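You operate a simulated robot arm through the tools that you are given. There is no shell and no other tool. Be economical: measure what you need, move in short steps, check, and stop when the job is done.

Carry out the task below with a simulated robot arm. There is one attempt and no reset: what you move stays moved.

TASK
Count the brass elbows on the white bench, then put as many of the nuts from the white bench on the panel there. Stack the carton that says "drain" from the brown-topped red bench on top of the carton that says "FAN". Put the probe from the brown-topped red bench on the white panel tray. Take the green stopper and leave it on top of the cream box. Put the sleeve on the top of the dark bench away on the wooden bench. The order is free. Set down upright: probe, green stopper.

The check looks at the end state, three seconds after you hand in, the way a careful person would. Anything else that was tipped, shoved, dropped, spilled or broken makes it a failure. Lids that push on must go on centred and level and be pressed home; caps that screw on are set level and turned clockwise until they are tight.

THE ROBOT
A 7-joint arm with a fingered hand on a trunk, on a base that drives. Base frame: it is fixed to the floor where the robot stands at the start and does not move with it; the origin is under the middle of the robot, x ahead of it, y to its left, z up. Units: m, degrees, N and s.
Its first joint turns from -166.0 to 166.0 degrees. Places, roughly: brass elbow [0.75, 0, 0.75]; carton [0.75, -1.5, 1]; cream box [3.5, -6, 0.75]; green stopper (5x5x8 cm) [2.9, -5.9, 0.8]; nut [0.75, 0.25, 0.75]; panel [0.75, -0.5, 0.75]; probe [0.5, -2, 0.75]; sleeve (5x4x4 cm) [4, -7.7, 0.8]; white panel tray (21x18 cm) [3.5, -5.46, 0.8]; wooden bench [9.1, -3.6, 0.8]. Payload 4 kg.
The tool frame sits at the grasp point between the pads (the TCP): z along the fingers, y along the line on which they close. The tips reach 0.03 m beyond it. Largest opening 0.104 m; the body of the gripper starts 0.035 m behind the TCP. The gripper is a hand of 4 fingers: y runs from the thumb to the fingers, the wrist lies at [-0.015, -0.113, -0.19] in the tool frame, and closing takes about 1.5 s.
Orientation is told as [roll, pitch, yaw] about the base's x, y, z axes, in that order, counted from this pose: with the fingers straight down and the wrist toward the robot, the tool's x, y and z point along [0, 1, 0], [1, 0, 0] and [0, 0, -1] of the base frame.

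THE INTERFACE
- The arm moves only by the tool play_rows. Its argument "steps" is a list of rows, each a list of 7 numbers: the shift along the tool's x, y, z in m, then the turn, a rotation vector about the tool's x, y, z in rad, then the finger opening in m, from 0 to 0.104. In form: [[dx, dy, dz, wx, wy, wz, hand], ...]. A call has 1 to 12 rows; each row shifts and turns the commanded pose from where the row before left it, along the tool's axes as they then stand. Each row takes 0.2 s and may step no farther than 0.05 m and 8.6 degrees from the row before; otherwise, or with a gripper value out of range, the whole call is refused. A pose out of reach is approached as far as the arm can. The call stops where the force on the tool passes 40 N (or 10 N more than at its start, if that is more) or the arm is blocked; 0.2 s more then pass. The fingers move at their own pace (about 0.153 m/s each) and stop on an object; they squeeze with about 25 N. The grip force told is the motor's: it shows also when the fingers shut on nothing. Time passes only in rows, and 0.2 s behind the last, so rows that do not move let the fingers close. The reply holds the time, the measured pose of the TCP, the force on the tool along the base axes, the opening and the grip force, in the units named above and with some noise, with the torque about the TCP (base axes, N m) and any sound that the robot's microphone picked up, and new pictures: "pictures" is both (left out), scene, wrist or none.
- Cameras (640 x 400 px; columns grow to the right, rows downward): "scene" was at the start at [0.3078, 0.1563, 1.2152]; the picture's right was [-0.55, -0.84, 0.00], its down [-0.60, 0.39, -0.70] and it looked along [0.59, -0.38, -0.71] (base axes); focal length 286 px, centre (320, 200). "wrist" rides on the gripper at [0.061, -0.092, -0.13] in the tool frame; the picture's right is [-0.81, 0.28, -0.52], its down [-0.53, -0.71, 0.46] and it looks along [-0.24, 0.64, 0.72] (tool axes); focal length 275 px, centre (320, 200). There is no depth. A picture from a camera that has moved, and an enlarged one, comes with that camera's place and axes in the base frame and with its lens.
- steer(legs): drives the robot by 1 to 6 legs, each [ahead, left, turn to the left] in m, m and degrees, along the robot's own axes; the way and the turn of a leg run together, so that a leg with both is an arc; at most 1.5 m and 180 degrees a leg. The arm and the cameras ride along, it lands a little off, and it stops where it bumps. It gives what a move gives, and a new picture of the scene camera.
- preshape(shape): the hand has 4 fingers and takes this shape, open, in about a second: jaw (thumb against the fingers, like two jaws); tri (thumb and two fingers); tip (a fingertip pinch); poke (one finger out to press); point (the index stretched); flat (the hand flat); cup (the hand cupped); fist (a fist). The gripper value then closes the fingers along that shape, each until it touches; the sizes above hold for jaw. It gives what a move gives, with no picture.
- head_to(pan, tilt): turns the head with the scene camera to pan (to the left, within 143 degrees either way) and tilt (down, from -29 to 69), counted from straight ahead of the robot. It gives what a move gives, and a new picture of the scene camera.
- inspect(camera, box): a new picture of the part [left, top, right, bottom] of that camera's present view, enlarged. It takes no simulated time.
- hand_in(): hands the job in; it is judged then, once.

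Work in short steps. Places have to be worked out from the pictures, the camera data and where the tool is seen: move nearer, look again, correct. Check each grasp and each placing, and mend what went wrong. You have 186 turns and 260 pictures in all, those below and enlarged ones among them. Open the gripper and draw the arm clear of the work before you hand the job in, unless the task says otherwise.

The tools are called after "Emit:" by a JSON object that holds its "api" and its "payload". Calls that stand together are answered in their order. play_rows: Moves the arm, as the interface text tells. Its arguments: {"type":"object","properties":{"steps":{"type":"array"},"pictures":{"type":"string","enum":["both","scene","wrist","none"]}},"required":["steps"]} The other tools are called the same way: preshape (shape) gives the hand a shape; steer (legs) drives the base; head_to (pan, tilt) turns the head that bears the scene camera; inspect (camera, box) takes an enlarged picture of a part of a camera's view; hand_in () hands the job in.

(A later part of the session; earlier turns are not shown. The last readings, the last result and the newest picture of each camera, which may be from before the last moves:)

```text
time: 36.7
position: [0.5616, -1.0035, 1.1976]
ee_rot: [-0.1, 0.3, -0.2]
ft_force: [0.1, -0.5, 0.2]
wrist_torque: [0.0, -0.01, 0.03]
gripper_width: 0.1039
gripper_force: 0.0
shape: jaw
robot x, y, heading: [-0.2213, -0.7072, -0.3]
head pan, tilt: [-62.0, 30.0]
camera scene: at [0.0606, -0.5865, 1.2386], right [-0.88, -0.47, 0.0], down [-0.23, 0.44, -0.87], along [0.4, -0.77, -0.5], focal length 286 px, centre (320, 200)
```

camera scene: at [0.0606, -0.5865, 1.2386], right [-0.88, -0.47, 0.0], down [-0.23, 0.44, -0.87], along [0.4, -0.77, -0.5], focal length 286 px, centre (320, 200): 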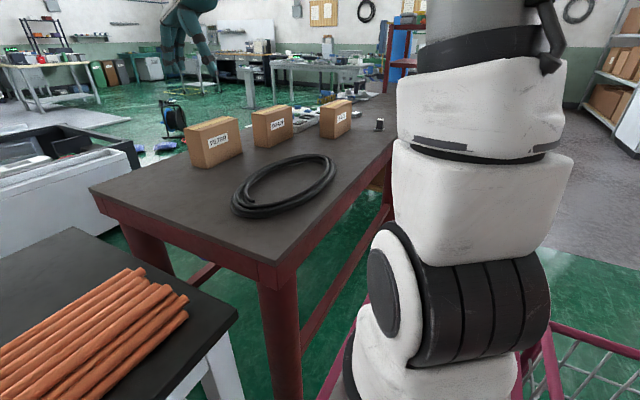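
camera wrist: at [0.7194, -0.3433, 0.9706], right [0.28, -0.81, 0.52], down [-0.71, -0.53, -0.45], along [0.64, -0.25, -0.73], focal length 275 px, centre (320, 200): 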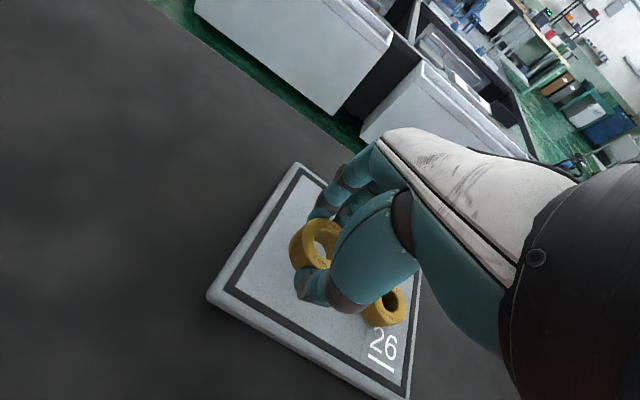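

Three cartons and the probe are visible on the red bench. I strafe 0.95 m further right to face them.

Emit:
{"api": "steer", "payload": {"legs": [[0, -0.95, 0]]}}

Emit:
{"api": "head_to", "payload": {"pan": -10, "tilt": 32}}

```text
time: 41.6
position: [0.5528, -1.961, 1.1965]
ee_rot: [0.0, 0.2, -0.7]
ft_force: [-1.4, -0.5, 0.3]
wrist_torque: [0.0, 0.0, -0.01]
gripper_width: 0.104
gripper_force: 0.1
shape: jaw
robot x, y, heading: [-0.2295, -1.6572, -0.6]
head pan, tilt: [-62.0, 30.0]
camera scene: at [0.0551, -1.5385, 1.2385], right [-0.89, -0.46, 0.0], down [-0.23, 0.44, -0.87], along [0.4, -0.77, -0.5], focal length 286 px, centre (320, 200)
```

scene: 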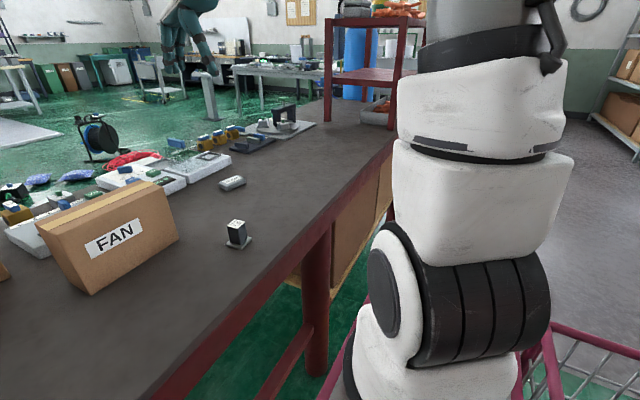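

```text
time: 42.8
position: [0.5528, -1.9598, 1.1974]
ee_rot: [0.0, 0.2, -0.6]
ft_force: [0.6, -0.5, 0.2]
wrist_torque: [0.02, 0.02, -0.02]
gripper_width: 0.1037
gripper_force: 0.1
shape: jaw
robot x, y, heading: [-0.2292, -1.6542, -0.5]
head pan, tilt: [-10.0, 32.0]
camera scene: at [0.1015, -1.4747, 1.2354], right [-0.18, -0.98, 0.0], down [-0.52, 0.1, -0.85], along [0.83, -0.16, -0.53], focal length 286 px, centre (320, 200)
```

scene: 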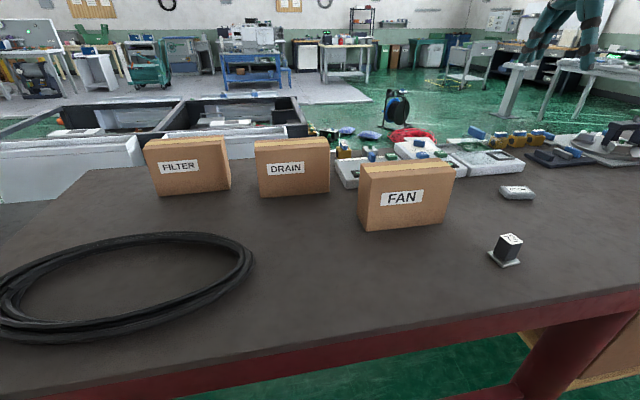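

I zoom on the cartons and on the small items to identify the probe.

Emit:
{"api": "inspect", "payload": {"camera": "scene", "box": [460, 140, 620, 280]}}

Emit:
{"api": "inspect", "payload": {"camera": "scene", "box": [130, 110, 470, 240]}}

```text
2.86 times, centred on (540, 210) of scene
camera zoom: at [0.1015, -1.4747, 1.2354], right [-0.18, -0.98, 0.0], down [-0.52, 0.1, -0.85], along [0.83, -0.16, -0.53], focal length 816 px, centre (-309, 171)
```

zoom: 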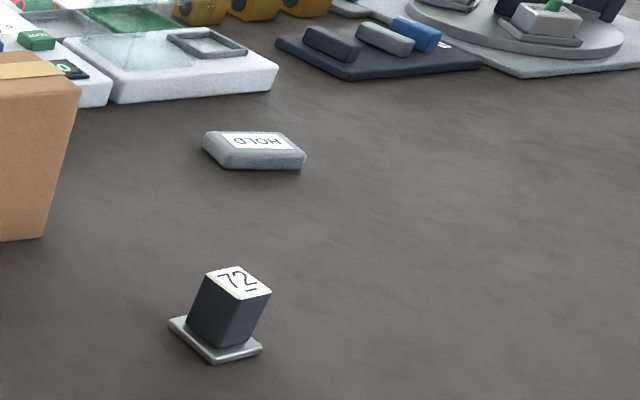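

```text
1.88 times, centred on (300, 175) of scene
camera zoom: at [0.1015, -1.4747, 1.2354], right [-0.18, -0.98, 0.0], down [-0.52, 0.1, -0.85], along [0.83, -0.16, -0.53], focal length 538 px, centre (358, 247)
```

zoom: 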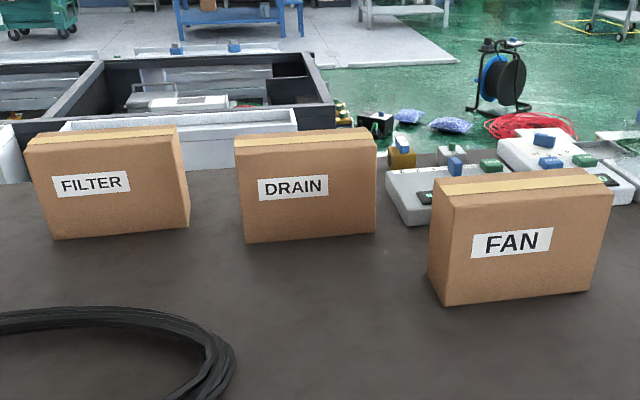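

The "72" block at (0.52,-2.01) is the probe. DRAIN is centred about (0.93,-1.55), front face toward me, 0.22 wide, ~0.075 deep, top at 0.92; FAN about (0.70,-1.82). I drive up near DRAIN.

Emit:
{"api": "steer", "payload": {"legs": [[0.18, 0.08, 0.5]]}}

Emit:
{"api": "play_rows", "payload": {"steps": [[0.045, 0.0, 0, 0, 0, 0, 0.104], [0.045, 0.0, 0, 0, 0, 0, 0.104], [0.045, 0.0, 0, 0, 0, 0, 0.104], [0.045, 0.0, 0, 0, 0, 0, 0.104], [0.045, 0.01, 0, 0, 0, 0, 0.104], [0.045, 0.015, 0.01, 0, 0, 0, 0.104], [0.03, 0.015, 0.03, 0, 0, 0, 0.104], [0, 0.015, 0.03, 0, 0, 0, 0.104], [0, 0.01, 0.03, 0, 0, 0, 0.104]]}}

```text
time: 44.4
position: [0.7372, -1.8737, 1.1974]
ee_rot: [-0.2, 0.1, -0.2]
ft_force: [-0.4, -0.2, -0.2]
wrist_torque: [0.01, 0.01, 0.0]
gripper_width: 0.1039
gripper_force: 0.0
shape: jaw
robot x, y, heading: [-0.0491, -1.5777, 0.2]
head pan, tilt: [-10.0, 32.0]
camera scene: at [0.2812, -1.3932, 1.2354], right [-0.18, -0.98, 0.0], down [-0.52, 0.09, -0.85], along [0.83, -0.15, -0.53], focal length 286 px, centre (320, 200)
```

scene: 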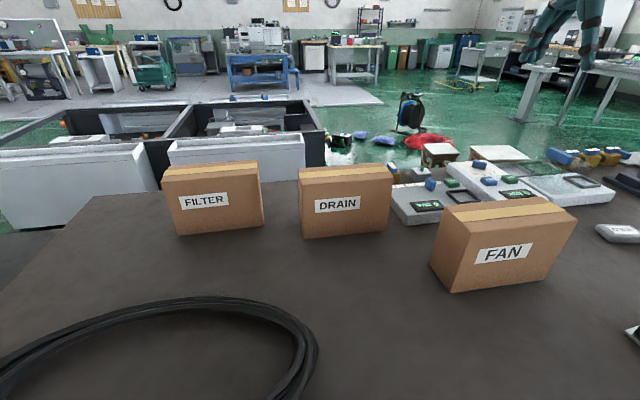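

```text
time: 46.4
position: [0.803, -1.5746, 1.0973]
ee_rot: [0.0, 0.0, -0.2]
ft_force: [-0.6, 0.7, 0.5]
wrist_torque: [0.01, -0.03, -0.01]
gripper_width: 0.1038
gripper_force: 0.1
shape: jaw
robot x, y, heading: [-0.0462, -1.5758, 0.4]
head pan, tilt: [-10.0, 32.0]
camera scene: at [0.2809, -1.3931, 1.2355], right [-0.18, -0.98, 0.0], down [-0.52, 0.09, -0.85], along [0.83, -0.15, -0.53], focal length 286 px, centre (320, 200)
camera wrist: at [0.7106, -1.5119, 1.2284], right [0.27, -0.81, 0.52], down [-0.72, -0.53, -0.45], along [0.64, -0.25, -0.73], focal length 275 px, centre (320, 200)
```

scene: 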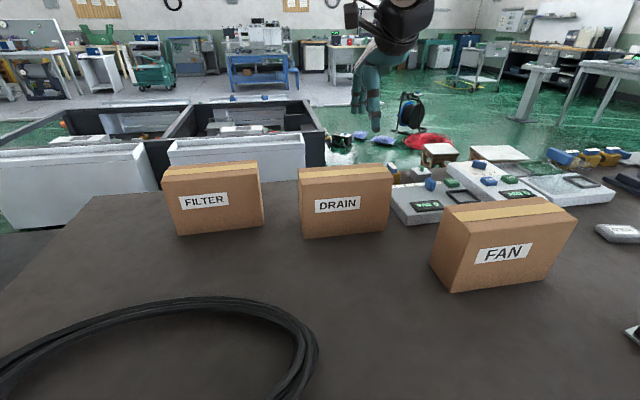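
wrist: 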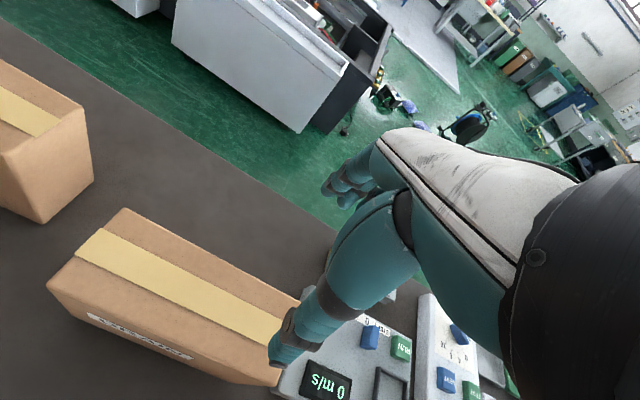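

Triangulating the two views shows this bench top is higher, z≈0.846; so DRAIN spans x 0.737–0.808, y −1.615–−1.443, top 0.977. I align above its centre and look again.

Emit:
{"api": "play_rows", "payload": {"steps": [[0.025, -0.016, 0.0, 0, 0, 0, 0.104], [0.021, -0.015, 0.03, 0, 0, 0, 0.104]]}}

Emit:
{"api": "inspect", "payload": {"camera": "wrist", "box": [0, 140, 400, 390]}}

Emit:
{"api": "inspect", "payload": {"camera": "scene", "box": [260, 50, 500, 250]}}

```text
time: 47.0
position: [0.7701, -1.5295, 1.0667]
ee_rot: [0.1, 0.1, -0.2]
ft_force: [1.4, 0.1, 0.9]
wrist_torque: [0.05, 0.0, -0.04]
gripper_width: 0.104
gripper_force: 0.0
shape: jaw
robot x, y, heading: [-0.049, -1.578, -0.2]
head pan, tilt: [-10.0, 32.0]
camera scene: at [0.2812, -1.3935, 1.2354], right [-0.18, -0.98, 0.0], down [-0.52, 0.09, -0.85], along [0.83, -0.15, -0.53], focal length 286 px, centre (320, 200)
camera wrist: at [0.679, -1.4667, 1.1978], right [0.27, -0.81, 0.52], down [-0.72, -0.53, -0.45], along [0.64, -0.25, -0.73], focal length 275 px, centre (320, 200)
```

scene: 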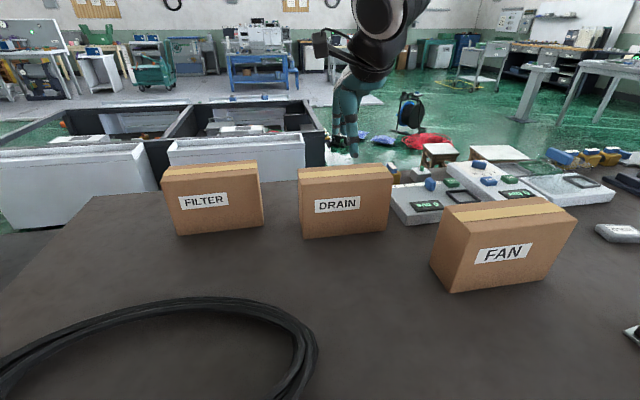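
wrist: 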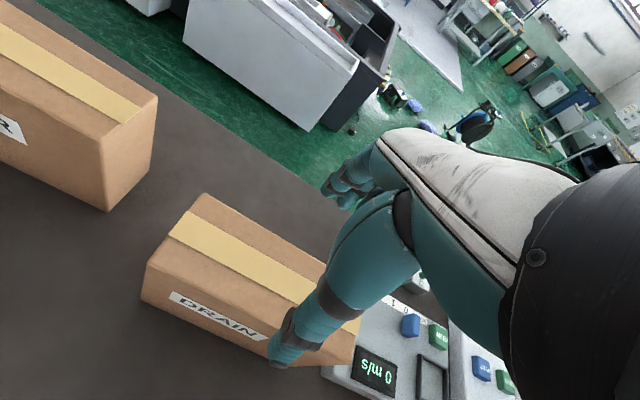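

```text
1.60 times, centred on (200, 265) of wrist
camera zoom: at [0.679, -1.4667, 1.1978], right [0.27, -0.81, 0.52], down [-0.72, -0.53, -0.45], along [0.64, -0.25, -0.73], focal length 440 px, centre (512, 96)
```

zoom: 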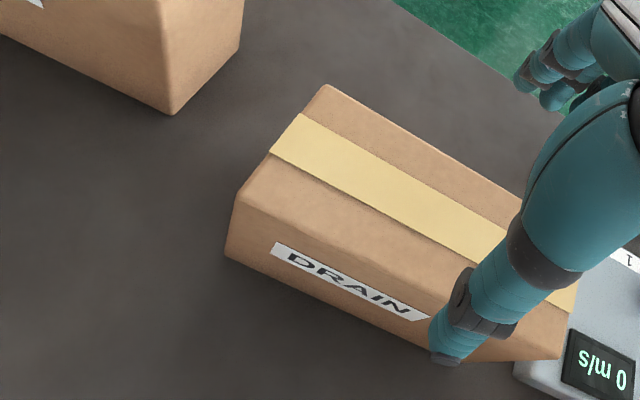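

```text
2.00 times, centred on (380, 150) of scene
camera zoom: at [0.2812, -1.3935, 1.2354], right [-0.18, -0.98, 0.0], down [-0.52, 0.09, -0.85], along [0.83, -0.15, -0.53], focal length 571 px, centre (200, 300)
```

zoom: 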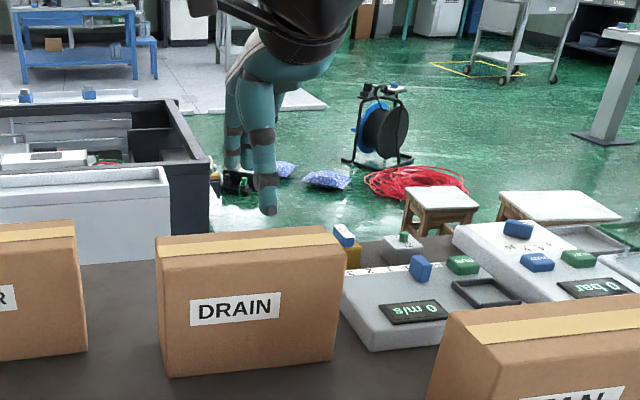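

Corners confirm centre (0.7715,-1.529), aligned with y. Descend 8 cm and check.

Emit:
{"api": "play_rows", "payload": {"steps": [[0, 0.001, 0.03, 0, 0, 0, 0.104], [0, 0, 0.03, 0, 0, 0, 0.104], [0, 0, 0.02, 0, 0, 0, 0.104]], "pictures": "wrist"}}

Emit:
{"api": "inspect", "payload": {"camera": "scene", "box": [260, 100, 460, 250]}}

```text
time: 47.8
position: [0.7721, -1.529, 0.9873]
ee_rot: [0.1, 0.2, -0.3]
ft_force: [0.4, 0.7, -0.6]
wrist_torque: [0.0, -0.01, 0.03]
gripper_width: 0.104
gripper_force: 0.0
shape: jaw
robot x, y, heading: [-0.0468, -1.5809, -0.1]
head pan, tilt: [-10.0, 32.0]
camera wrist: at [0.6799, -1.4664, 1.118], right [0.27, -0.81, 0.52], down [-0.72, -0.53, -0.45], along [0.64, -0.25, -0.73], focal length 275 px, centre (320, 200)
```

wrist: 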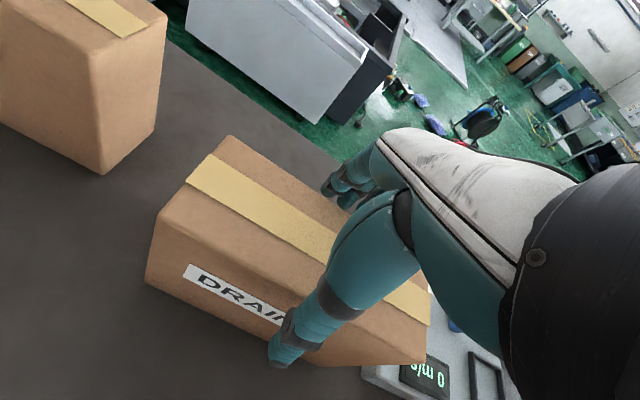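

```text
2.67 times, centred on (360, 175) of scene
camera zoom: at [0.2811, -1.3933, 1.2354], right [-0.18, -0.98, 0.0], down [-0.52, 0.09, -0.85], along [0.83, -0.15, -0.53], focal length 762 px, centre (213, 267)
```

zoom: 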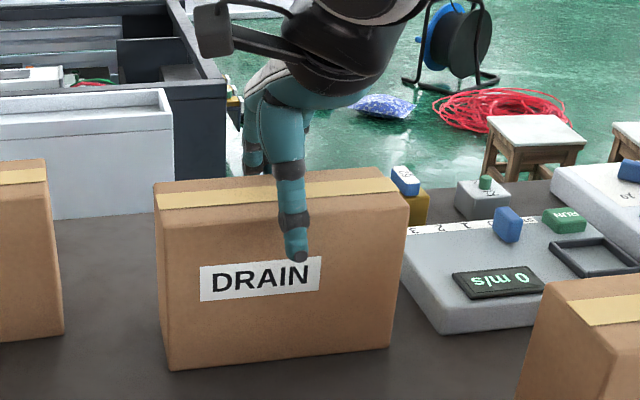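

Straddling well. Lower 2.8 cm more and close.

Emit:
{"api": "play_rows", "payload": {"steps": [[0, 0, 0.015, 0, 0, 0, 0.104], [0, 0, 0.013, 0, 0, 0, 0.104], [0, 0, 0, 0, 0, 0, 0.05], [0, 0, 0, 0, 0, 0, 0.05], [0, 0, 0, 0, 0, 0, 0.05], [0, 0, 0, 0, 0, 0, 0.05], [0, 0, 0, 0, 0, 0, 0.05]], "pictures": "wrist"}}

Emit:
{"api": "inspect", "payload": {"camera": "scene", "box": [260, 100, 460, 250]}}

```text
time: 49.4
position: [0.7709, -1.5292, 0.9589]
ee_rot: [-0.1, 0.3, -0.2]
ft_force: [1.1, 0.3, 0.5]
wrist_torque: [0.05, 0.01, -0.01]
gripper_width: 0.0656
gripper_force: 24.6
shape: jaw
robot x, y, heading: [-0.0459, -1.5792, -0.2]
head pan, tilt: [-10.0, 32.0]
camera wrist: at [0.6798, -1.4661, 1.0903], right [0.27, -0.81, 0.52], down [-0.72, -0.53, -0.45], along [0.64, -0.25, -0.73], focal length 275 px, centre (320, 200)
```

wrist: 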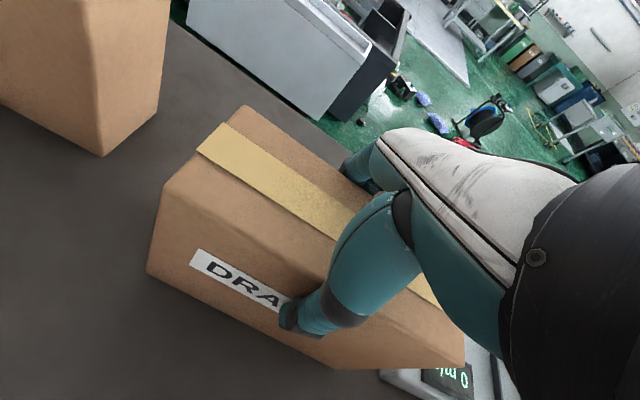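

```text
2.67 times, centred on (360, 175) of scene
camera zoom: at [0.2812, -1.3931, 1.2354], right [-0.18, -0.98, 0.0], down [-0.52, 0.09, -0.85], along [0.83, -0.15, -0.53], focal length 762 px, centre (213, 267)
```

zoom: 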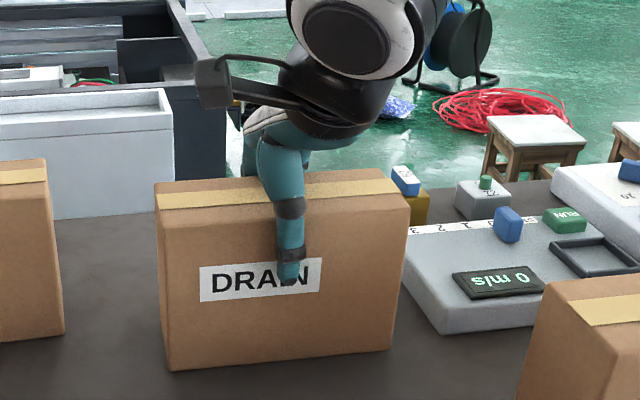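

Gripped at 0.066. Lift 18 cm.

Emit:
{"api": "play_rows", "payload": {"steps": [[0, 0, -0.02, 0, 0, 0, 0.05], [0, 0, -0.04, 0, 0, 0, 0.05], [0, 0, -0.04, 0, 0, 0, 0.05], [0, 0, -0.04, 0, 0, 0, 0.05], [0, 0, -0.04, 0, 0, 0, 0.05]]}}

```text
time: 50.6
position: [0.7733, -1.5293, 1.1393]
ee_rot: [-0.1, 0.2, 0.0]
ft_force: [0.0, 0.9, -3.8]
wrist_torque: [0.0, -0.03, 0.0]
gripper_width: 0.0657
gripper_force: 25.2
shape: jaw
robot x, y, heading: [-0.0501, -1.5763, -0.1]
head pan, tilt: [-10.0, 32.0]
camera scene: at [0.2815, -1.393, 1.2353], right [-0.18, -0.98, 0.0], down [-0.52, 0.09, -0.85], along [0.83, -0.15, -0.53], focal length 286 px, centre (320, 200)
camera wrist: at [0.6807, -1.466, 1.2702], right [0.27, -0.81, 0.52], down [-0.72, -0.53, -0.45], along [0.64, -0.25, -0.73], focal length 275 px, centre (320, 200)
```

scene: 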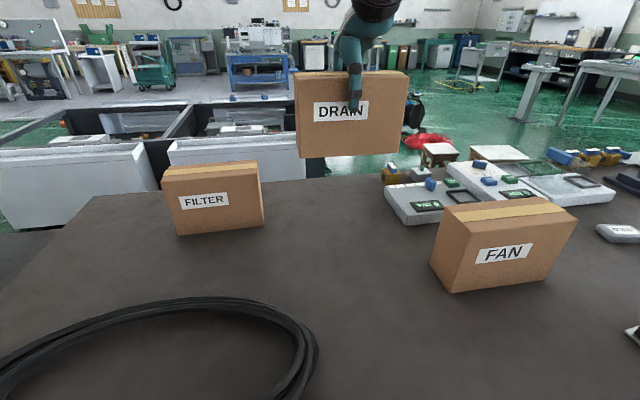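
wrist: 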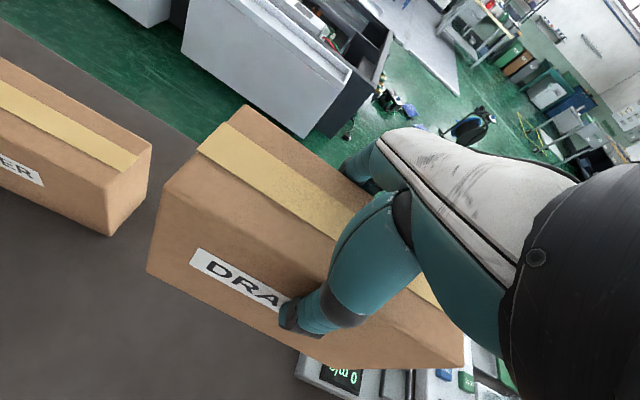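

Held level. Zoom on FAN to fix its pose.

Emit:
{"api": "inspect", "payload": {"camera": "scene", "box": [410, 170, 610, 310]}}

```text
2.86 times, centred on (510, 240) of scene
camera zoom: at [0.2815, -1.393, 1.2353], right [-0.18, -0.98, 0.0], down [-0.52, 0.09, -0.85], along [0.83, -0.15, -0.53], focal length 816 px, centre (-223, 86)
```

zoom: 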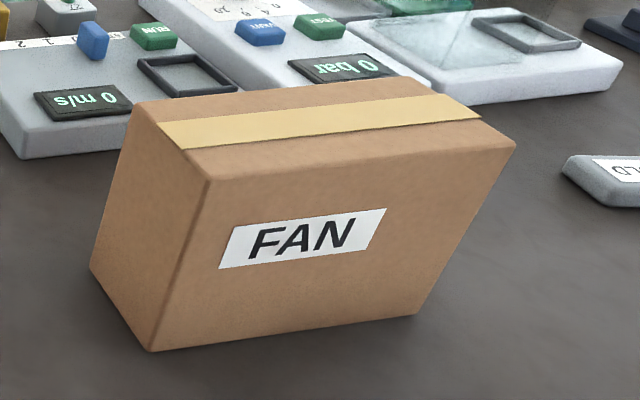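

FAN centre ≈ (0.592,-1.757), aligned. I raise a bit more, then drive back and right so the carton comes over it.

Emit:
{"api": "play_rows", "payload": {"steps": [[0, 0, -0.03, 0, 0, 0, 0.05], [0, 0, -0.03, 0, 0, 0, 0.05]], "pictures": "none"}}

Emit:
{"api": "steer", "payload": {"legs": [[-0.17, 0, 0], [0, -0.22, 0]]}}

Emit:
{"api": "head_to", "payload": {"pan": -20, "tilt": 32}}

```text
time: 51.2
position: [0.7717, -1.529, 1.1999]
ee_rot: [-0.2, 0.2, -0.1]
ft_force: [-0.1, 0.8, -4.2]
wrist_torque: [0.03, -0.01, 0.01]
gripper_width: 0.0656
gripper_force: 25.1
shape: jaw
robot x, y, heading: [-0.0475, -1.5788, -0.3]
head pan, tilt: [-10.0, 32.0]
```

```text
time: 54.0
position: [0.6024, -1.7475, 1.1988]
ee_rot: [-0.1, 0.2, -0.1]
ft_force: [-0.1, 0.6, -4.4]
wrist_torque: [-0.01, 0.02, 0.02]
gripper_width: 0.0657
gripper_force: 25.2
shape: jaw
robot x, y, heading: [-0.2166, -1.796, -0.1]
head pan, tilt: [-10.0, 32.0]
camera scene: at [0.1116, -1.6114, 1.2354], right [-0.18, -0.98, 0.0], down [-0.52, 0.09, -0.85], along [0.83, -0.15, -0.53], focal length 286 px, centre (320, 200)
```

scene: 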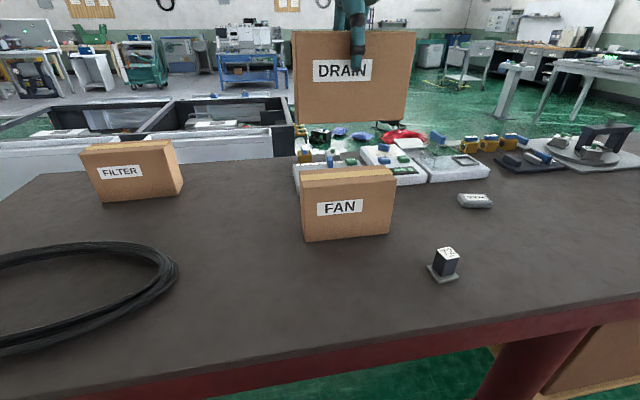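

```text
time: 54.7
position: [0.6028, -1.7465, 1.1985]
ee_rot: [-0.1, 0.2, -0.1]
ft_force: [0.2, 0.4, -3.5]
wrist_torque: [0.04, 0.02, -0.01]
gripper_width: 0.0657
gripper_force: 25.4
shape: jaw
robot x, y, heading: [-0.2135, -1.7982, -0.1]
head pan, tilt: [-20.0, 32.0]
camera scene: at [0.1075, -1.6264, 1.2354], right [-0.34, -0.94, 0.0], down [-0.5, 0.18, -0.85], along [0.8, -0.29, -0.53], focal length 286 px, centre (320, 200)
```

scene: 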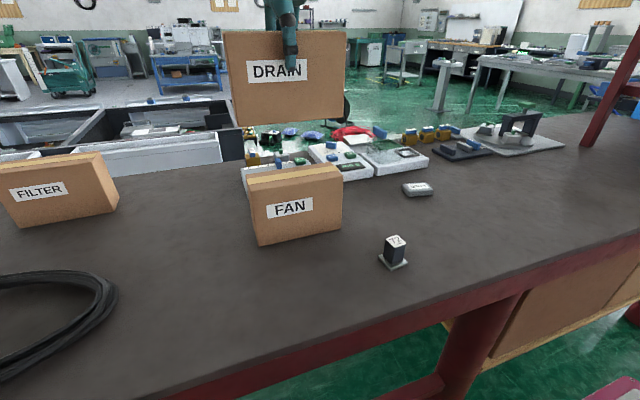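

Refine FAN's pose from this closer straight view.

Emit:
{"api": "inspect", "payload": {"camera": "scene", "box": [200, 20, 460, 280]}}

```text
1.54 times, centred on (330, 150) of scene
camera zoom: at [0.1075, -1.6264, 1.2354], right [-0.34, -0.94, 0.0], down [-0.5, 0.18, -0.85], along [0.8, -0.29, -0.53], focal length 440 px, centre (305, 277)
```

zoom: 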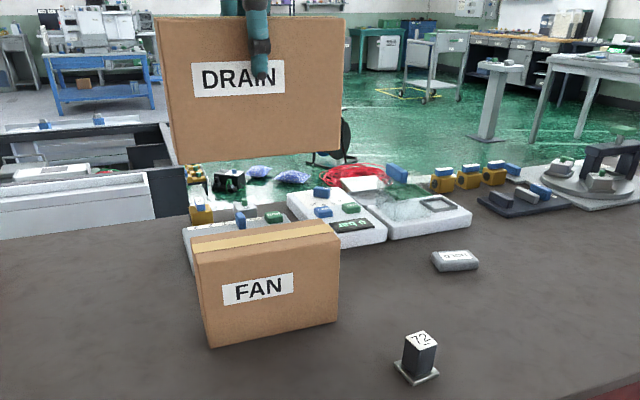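

I shift 8 mm in both axes and lower to near contact, then compare edges.

Emit:
{"api": "play_rows", "payload": {"steps": [[-0.008, -0.008, 0.02, 0, 0, 0, 0.05], [0, 0, 0.03, 0, 0, 0, 0.05], [0, 0, 0.03, 0, 0, 0, 0.05]]}}

Emit:
{"api": "inspect", "payload": {"camera": "scene", "box": [220, 70, 380, 260]}}

```text
time: 55.5
position: [0.5935, -1.7534, 1.1203]
ee_rot: [0.1, 0.1, -0.1]
ft_force: [-0.1, -0.4, -4.2]
wrist_torque: [0.02, -0.03, 0.02]
gripper_width: 0.0655
gripper_force: 25.0
shape: jaw
robot x, y, heading: [-0.2157, -1.7967, -0.0]
head pan, tilt: [-20.0, 32.0]
camera scene: at [0.1074, -1.6265, 1.2354], right [-0.34, -0.94, 0.0], down [-0.5, 0.18, -0.85], along [0.8, -0.29, -0.53], focal length 286 px, centre (320, 200)
camera wrist: at [0.5014, -1.6917, 1.2508], right [0.27, -0.81, 0.52], down [-0.72, -0.53, -0.45], along [0.64, -0.25, -0.73], focal length 275 px, centre (320, 200)
```

scene: 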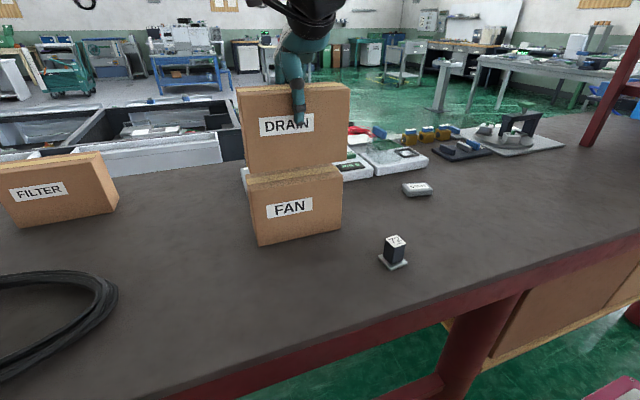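
wrist: 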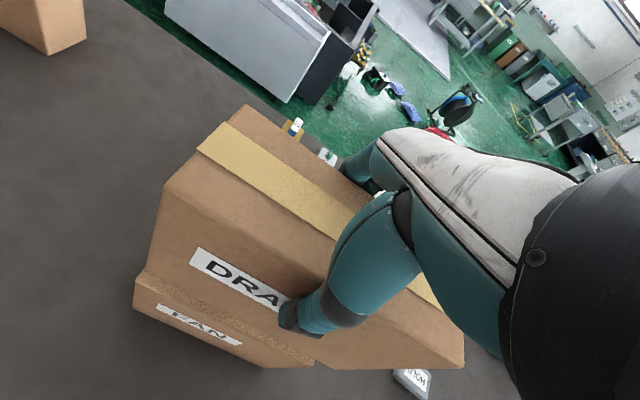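

```text
2.11 times, centred on (300, 165) of scene
camera zoom: at [0.1074, -1.6265, 1.2354], right [-0.34, -0.94, 0.0], down [-0.5, 0.18, -0.85], along [0.8, -0.29, -0.53], focal length 602 px, centre (362, 274)
```

zoom: 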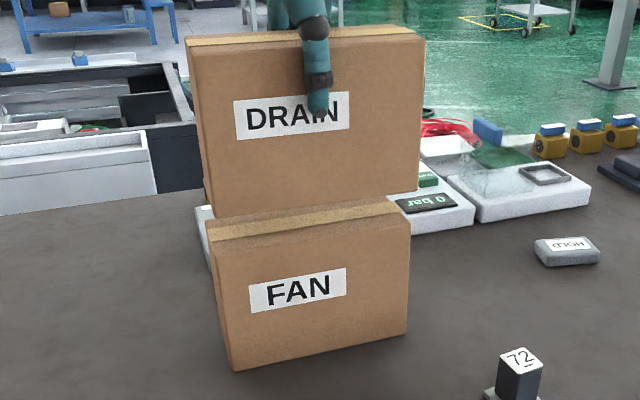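

Edges agree within a few mm. Lower until contact.

Emit:
{"api": "play_rows", "payload": {"steps": [[0.002, -0.003, 0.015, 0, 0, 0, 0.05], [0, 0, 0.006, 0, 0, 0, 0.05]], "pictures": "none"}}

Emit:
{"api": "inspect", "payload": {"camera": "scene", "box": [220, 70, 380, 260]}}

```text
time: 56.1
position: [0.59, -1.7522, 1.0988]
ee_rot: [-0.1, 0.2, 0.0]
ft_force: [-0.5, -0.3, -3.5]
wrist_torque: [0.03, -0.02, -0.01]
gripper_width: 0.0657
gripper_force: 25.0
shape: jaw
robot x, y, heading: [-0.219, -1.7958, 0.0]
head pan, tilt: [-20.0, 32.0]
```

```text
2.11 times, centred on (300, 165) of scene
camera zoom: at [0.1075, -1.6264, 1.2354], right [-0.34, -0.94, 0.0], down [-0.5, 0.18, -0.85], along [0.8, -0.29, -0.53], focal length 602 px, centre (362, 274)
```

zoom: 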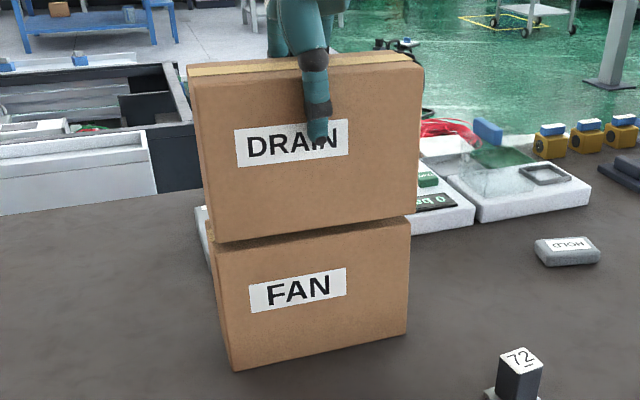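

Emit:
{"api": "play_rows", "payload": {"steps": [[0, 0, 0.003, 0, 0, 0, 0.05]], "pictures": "wrist"}}

Emit:
{"api": "inspect", "payload": {"camera": "scene", "box": [230, 140, 350, 220]}}

```text
time: 56.5
position: [0.5917, -1.7524, 1.0956]
ee_rot: [0.0, 0.2, 0.0]
ft_force: [0.8, -1.1, -4.0]
wrist_torque: [0.0, -0.04, 0.0]
gripper_width: 0.0658
gripper_force: 25.2
shape: jaw
robot x, y, heading: [-0.2166, -1.7934, -0.1]
head pan, tilt: [-20.0, 32.0]
camera wrist: at [0.4991, -1.6897, 1.2271], right [0.28, -0.81, 0.52], down [-0.72, -0.53, -0.45], along [0.64, -0.25, -0.73], focal length 275 px, centre (320, 200)
```

wrist: 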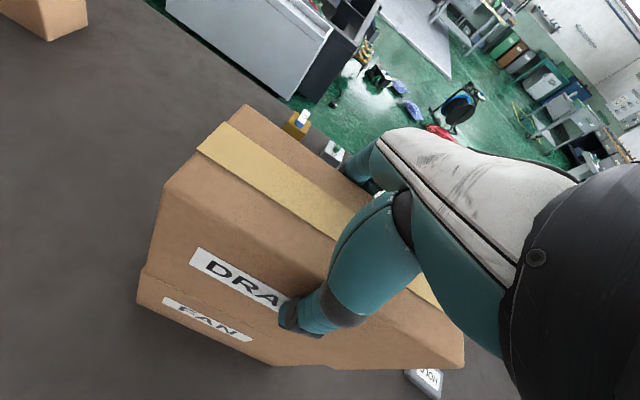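

```text
5.00 times, centred on (290, 180) of scene
camera zoom: at [0.1075, -1.6264, 1.2354], right [-0.34, -0.94, 0.0], down [-0.5, 0.18, -0.85], along [0.8, -0.29, -0.53], focal length 1428 px, centre (470, 300)
```

zoom: 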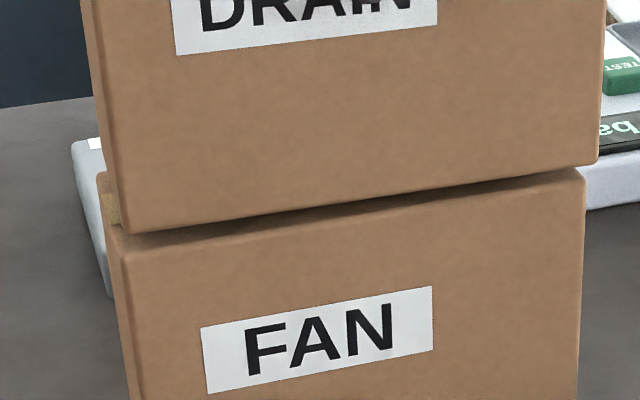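

Alignment looks fine; still a small gap. Lower in 3 mm steps.

Emit:
{"api": "play_rows", "payload": {"steps": [[0, 0, 0.003, 0, 0, 0, 0.05], [0, 0, 0.003, 0, 0, 0, 0.05]], "pictures": "none"}}

Emit:
{"api": "inspect", "payload": {"camera": "scene", "box": [230, 140, 350, 220]}}

```text
time: 57.1
position: [0.5921, -1.7537, 1.0898]
ee_rot: [0.0, 0.2, 0.0]
ft_force: [-0.3, 0.0, -4.4]
wrist_torque: [0.02, -0.01, -0.01]
gripper_width: 0.0657
gripper_force: 24.5
shape: jaw
robot x, y, heading: [-0.2203, -1.7945, 0.2]
head pan, tilt: [-20.0, 32.0]
```

```text
5.00 times, centred on (290, 180) of scene
camera zoom: at [0.1075, -1.6264, 1.2354], right [-0.34, -0.94, 0.0], down [-0.5, 0.18, -0.85], along [0.8, -0.29, -0.53], focal length 1428 px, centre (470, 300)
```

zoom: 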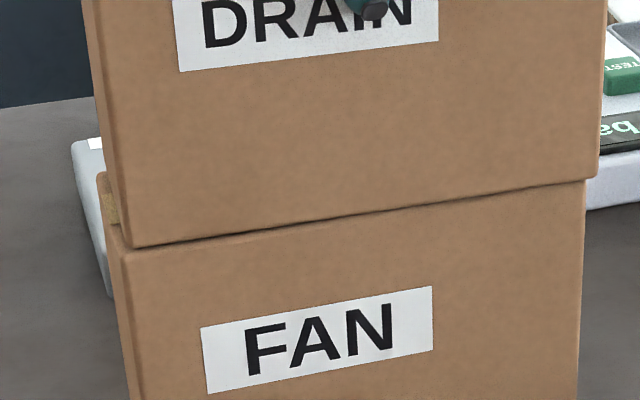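

Emit:
{"api": "play_rows", "payload": {"steps": [[0, 0.003, 0.002, 0, 0, 0, 0.05], [0, 0, 0.003, 0, 0, 0, 0.05]], "pictures": "wrist"}}

Emit:
{"api": "inspect", "payload": {"camera": "scene", "box": [230, 140, 350, 220]}}

```text
time: 57.7
position: [0.5944, -1.7523, 1.0875]
ee_rot: [0.0, -0.1, -0.1]
ft_force: [-2.7, 0.4, 18.6]
wrist_torque: [-0.03, 0.12, 0.02]
gripper_width: 0.0651
gripper_force: 24.7
shape: jaw
robot x, y, heading: [-0.216, -1.7921, 0.1]
head pan, tilt: [-20.0, 32.0]
camera wrist: at [0.5015, -1.6901, 1.2185], right [0.27, -0.81, 0.52], down [-0.71, -0.53, -0.46], along [0.65, -0.24, -0.72], focal length 275 px, centre (320, 200)
```

wrist: 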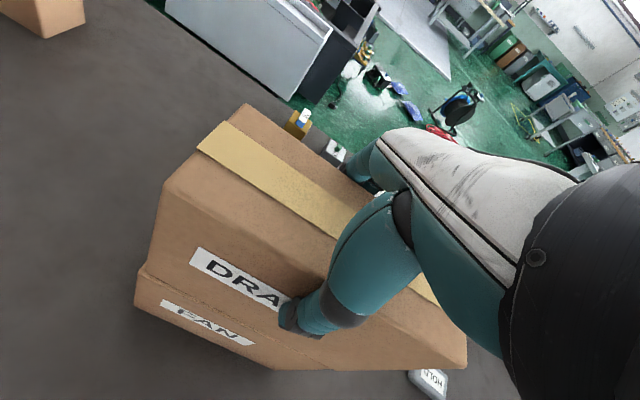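

```text
5.00 times, centred on (290, 180) of scene
camera zoom: at [0.1067, -1.6265, 1.2356], right [-0.34, -0.94, 0.0], down [-0.5, 0.18, -0.85], along [0.8, -0.29, -0.53], focal length 1428 px, centre (470, 300)
```

zoom: 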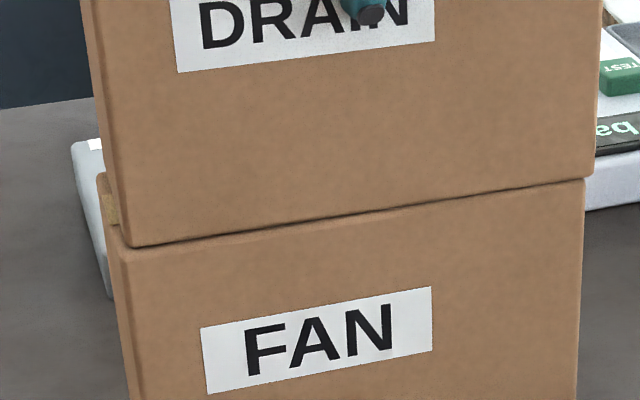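

In contact and aligned. Ease off and release gently.

Emit:
{"api": "play_rows", "payload": {"steps": [[0, 0, -0.001, 0, 0, 0, 0.05], [0, 0, 0, 0, 0, 0, 0.075], [0, 0, 0, 0, 0, 0, 0.09], [0, 0, 0, 0, 0, 0, 0.104], [0, 0, 0, 0, 0, 0, 0.104], [0, 0, -0.02, 0, 0, 0, 0.104], [0, 0, -0.04, 0, 0, 0, 0.104], [0, 0, -0.04, 0, 0, 0, 0.104], [0, 0, -0.04, 0, 0, 0, 0.104]]}}

```text
time: 59.7
position: [0.5941, -1.7528, 1.2262]
ee_rot: [-0.1, 0.2, 0.0]
ft_force: [0.1, -0.6, 0.6]
wrist_torque: [0.02, 0.02, 0.0]
gripper_width: 0.1039
gripper_force: 0.0
shape: jaw
robot x, y, heading: [-0.2158, -1.7971, -0.3]
head pan, tilt: [-20.0, 32.0]
camera scene: at [0.1075, -1.6264, 1.2353], right [-0.34, -0.94, 0.0], down [-0.5, 0.18, -0.85], along [0.8, -0.29, -0.53], focal length 286 px, centre (320, 200)
camera wrist: at [0.5024, -1.6898, 1.3569], right [0.28, -0.81, 0.52], down [-0.72, -0.53, -0.45], along [0.64, -0.25, -0.73], focal length 275 px, centre (320, 200)
```

scene: 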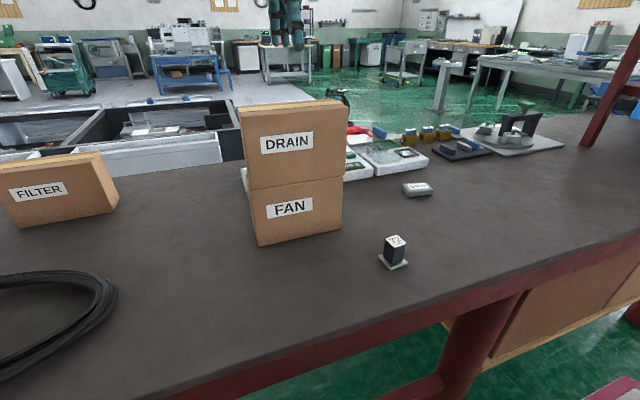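
wrist: 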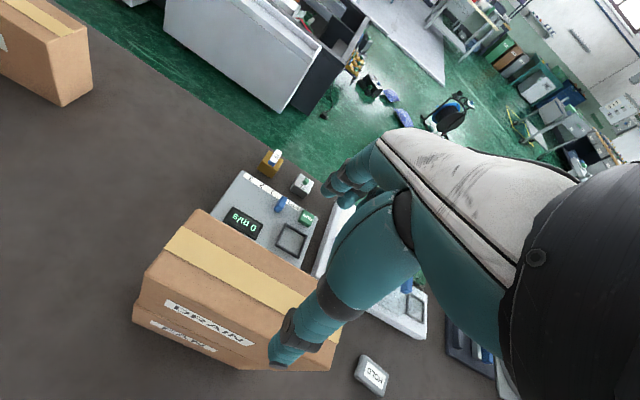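

The stack is good. Now the probe at about (0.44,-1.90): I drive back 0.15 and right 0.14 to bring the hand over it.

Emit:
{"api": "steer", "payload": {"legs": [[-0.15, 0, 0], [0, -0.14, 0]]}}

Emit:
{"api": "play_rows", "payload": {"steps": [[0, 0, 0.045, 0, 0, 0, 0.104], [0, 0, 0.045, 0, 0, 0, 0.104], [0, 0, 0.04, 0, 0, 0, 0.104]]}}

Emit:
{"api": "inspect", "payload": {"camera": "scene", "box": [300, 200, 420, 290]}}

```text
time: 62.0
position: [0.4452, -1.8952, 1.2251]
ee_rot: [-0.1, 0.2, -0.1]
ft_force: [-0.2, 0.2, 0.2]
wrist_torque: [0.02, -0.02, -0.03]
gripper_width: 0.104
gripper_force: 0.1
shape: jaw
robot x, y, heading: [-0.3664, -1.9386, 0.0]
head pan, tilt: [-20.0, 32.0]
camera scene: at [-0.0422, -1.7682, 1.2354], right [-0.34, -0.94, 0.0], down [-0.5, 0.18, -0.85], along [0.8, -0.29, -0.53], focal length 286 px, centre (320, 200)
```

scene: 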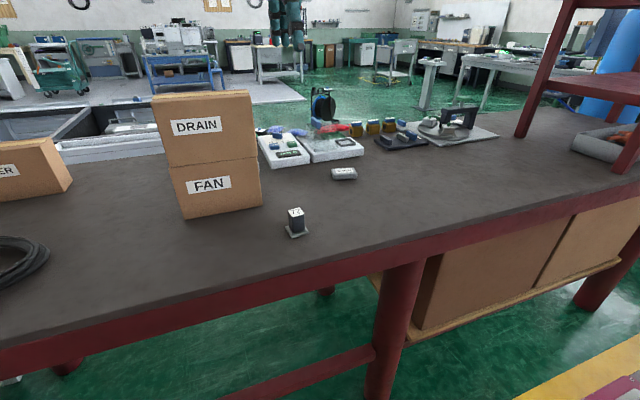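

```text
time: 62.8
position: [0.4433, -1.895, 1.0946]
ee_rot: [-0.1, 0.2, -0.1]
ft_force: [0.7, -0.3, 0.8]
wrist_torque: [0.01, 0.0, -0.01]
gripper_width: 0.1038
gripper_force: 0.1
shape: jaw
robot x, y, heading: [-0.3691, -1.9382, -0.0]
head pan, tilt: [-20.0, 32.0]
camera scene: at [-0.0424, -1.7683, 1.2355], right [-0.34, -0.94, 0.0], down [-0.5, 0.18, -0.85], along [0.8, -0.29, -0.53], focal length 286 px, centre (320, 200)
camera wrist: at [0.3515, -1.8328, 1.226], right [0.27, -0.81, 0.52], down [-0.72, -0.53, -0.45], along [0.64, -0.25, -0.73], focal length 275 px, centre (320, 200)
```

scene: 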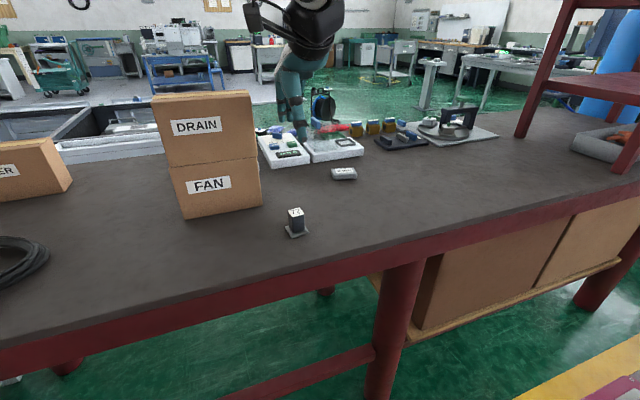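
wrist: 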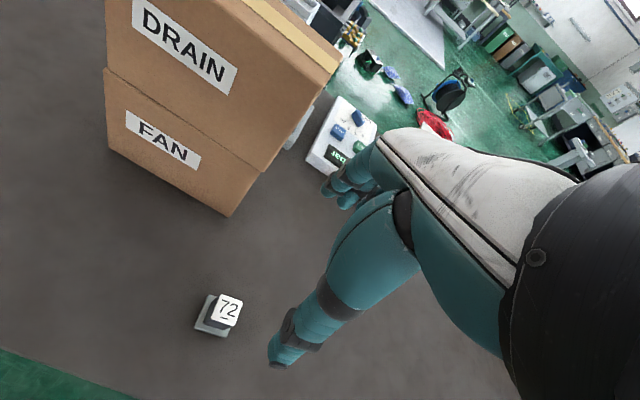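

```text
4.44 times, centred on (360, 245) of scene
camera zoom: at [-0.0424, -1.7683, 1.2355], right [-0.34, -0.94, 0.0], down [-0.5, 0.18, -0.85], along [0.8, -0.29, -0.53], focal length 1270 px, centre (142, 0)
```

zoom: 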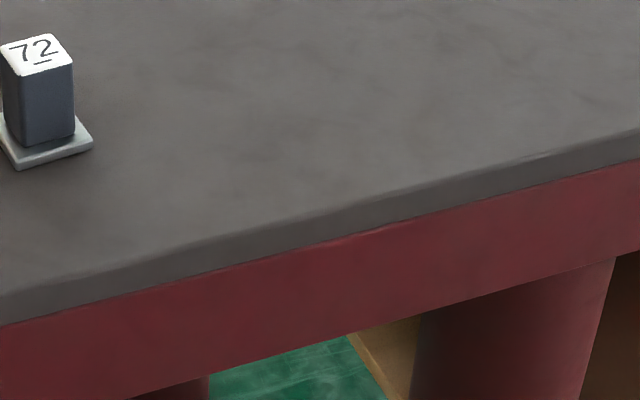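

Probe at about (0.435,-1.889), roughly aligned. Align and descend partway.

Emit:
{"api": "play_rows", "payload": {"steps": [[0.006, -0.008, 0.04, 0, 0, 0, 0.104], [0, 0, 0.045, 0, 0, 0, 0.104], [0, 0, 0.045, 0, 0, 0, 0.104], [0, 0, 0.03, 0, 0, 0, 0.104]]}}

Emit:
{"api": "inspect", "payload": {"camera": "scene", "box": [240, 170, 360, 250]}}

```text
time: 63.8
position: [0.435, -1.8892, 0.9354]
ee_rot: [-0.1, 0.1, -0.2]
ft_force: [0.0, -0.8, 0.5]
wrist_torque: [0.02, -0.01, 0.02]
gripper_width: 0.1037
gripper_force: 0.1
shape: jaw
robot x, y, heading: [-0.3683, -1.9377, -0.2]
head pan, tilt: [-20.0, 32.0]
camera scene: at [-0.0423, -1.7684, 1.2354], right [-0.35, -0.94, 0.0], down [-0.5, 0.18, -0.85], along [0.8, -0.29, -0.53], focal length 286 px, centre (320, 200)
camera wrist: at [0.3433, -1.8265, 1.067], right [0.27, -0.81, 0.52], down [-0.72, -0.53, -0.45], along [0.64, -0.25, -0.73], focal length 275 px, centre (320, 200)
```

scene: 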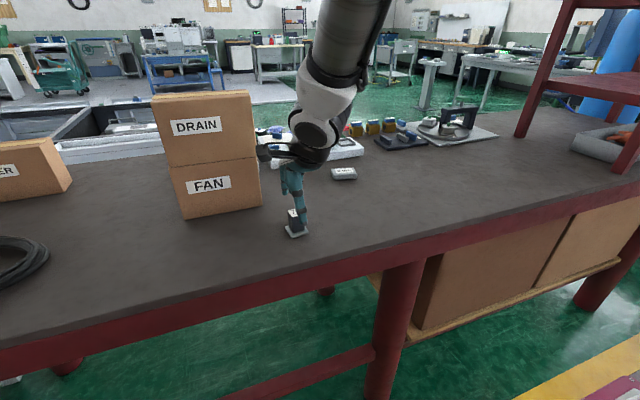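
wrist: 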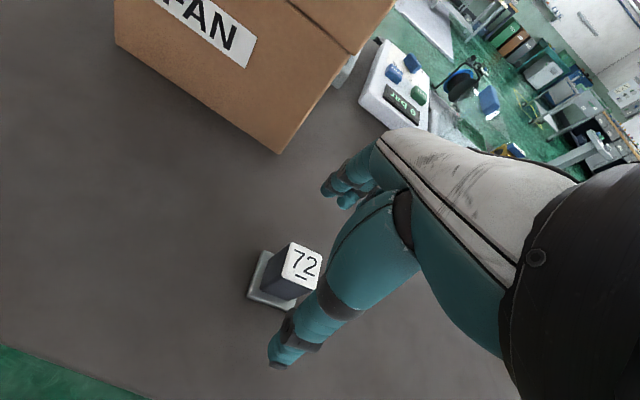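

```text
5.00 times, centred on (300, 210) of scene
camera zoom: at [-0.0423, -1.7684, 1.2354], right [-0.35, -0.94, 0.0], down [-0.5, 0.18, -0.85], along [0.8, -0.29, -0.53], focal length 1428 px, centre (420, 150)
```

zoom: 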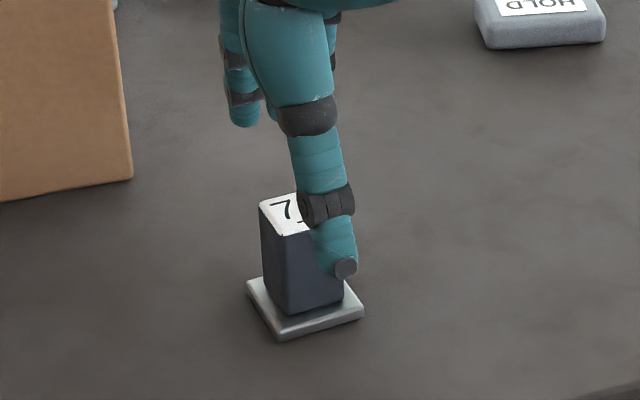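

Well lined up; shift 3 mm, lower to z≈0.888 and close.

Emit:
{"api": "play_rows", "payload": {"steps": [[0.002, -0.003, 0.02, 0, 0, 0, 0.104], [0, 0, 0.027, 0, 0, 0, 0.104], [0, 0, 0, 0, 0, 0, 0.02], [0, 0, 0, 0, 0, 0, 0.02], [0, 0, 0, 0, 0, 0, 0.02], [0, 0, 0, 0, 0, 0, 0.02], [0, 0, 0, 0, 0, 0, 0.02], [0, 0, 0, 0, 0, 0, 0.02], [0, 0, 0, 0, 0, 0, 0.02]], "pictures": "wrist"}}

Emit:
{"api": "inspect", "payload": {"camera": "scene", "box": [240, 170, 360, 250]}}

```text
time: 65.8
position: [0.4319, -1.8866, 0.8886]
ee_rot: [-0.3, 0.2, -0.2]
ft_force: [0.2, 0.4, 1.8]
wrist_torque: [-0.02, -0.06, 0.02]
gripper_width: 0.0218
gripper_force: 0.0
shape: jaw
robot x, y, heading: [-0.3656, -1.9368, -0.1]
head pan, tilt: [-20.0, 32.0]
camera wrist: at [0.3403, -1.8243, 1.0196], right [0.27, -0.81, 0.52], down [-0.72, -0.53, -0.45], along [0.64, -0.25, -0.73], focal length 275 px, centre (320, 200)
```

wrist: 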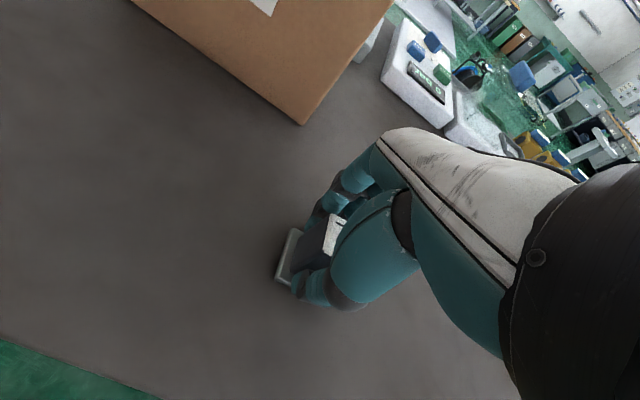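

```text
5.00 times, centred on (300, 210) of scene
camera zoom: at [-0.0422, -1.7682, 1.2354], right [-0.34, -0.94, 0.0], down [-0.5, 0.18, -0.85], along [0.8, -0.29, -0.53], focal length 1428 px, centre (420, 150)
```

zoom: 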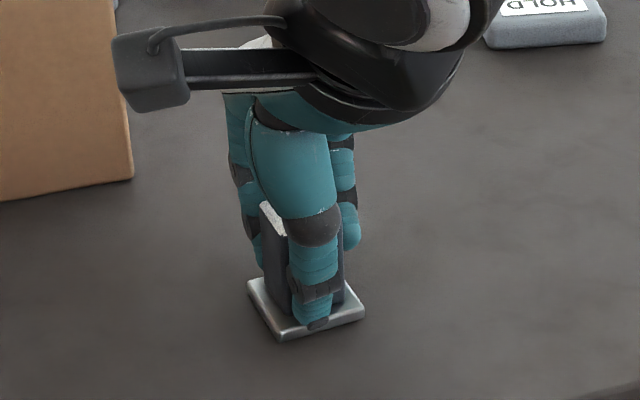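

The width is 0.022 with no force yet; I close further to squeeze.

Emit:
{"api": "play_rows", "payload": {"steps": [[0, 0, 0, 0, 0, 0, 0.0], [0, 0, 0, 0, 0, 0, 0.0], [0, 0, 0, 0, 0, 0, 0.0]], "pictures": "none"}}

```text
time: 66.6
position: [0.4313, -1.8879, 0.8874]
ee_rot: [-0.1, 0.2, -0.2]
ft_force: [-0.6, -0.2, 0.1]
wrist_torque: [0.01, -0.02, -0.01]
gripper_width: 0.0225
gripper_force: 25.1
shape: jaw
robot x, y, heading: [-0.3698, -1.9429, -0.4]
head pan, tilt: [-20.0, 32.0]
```

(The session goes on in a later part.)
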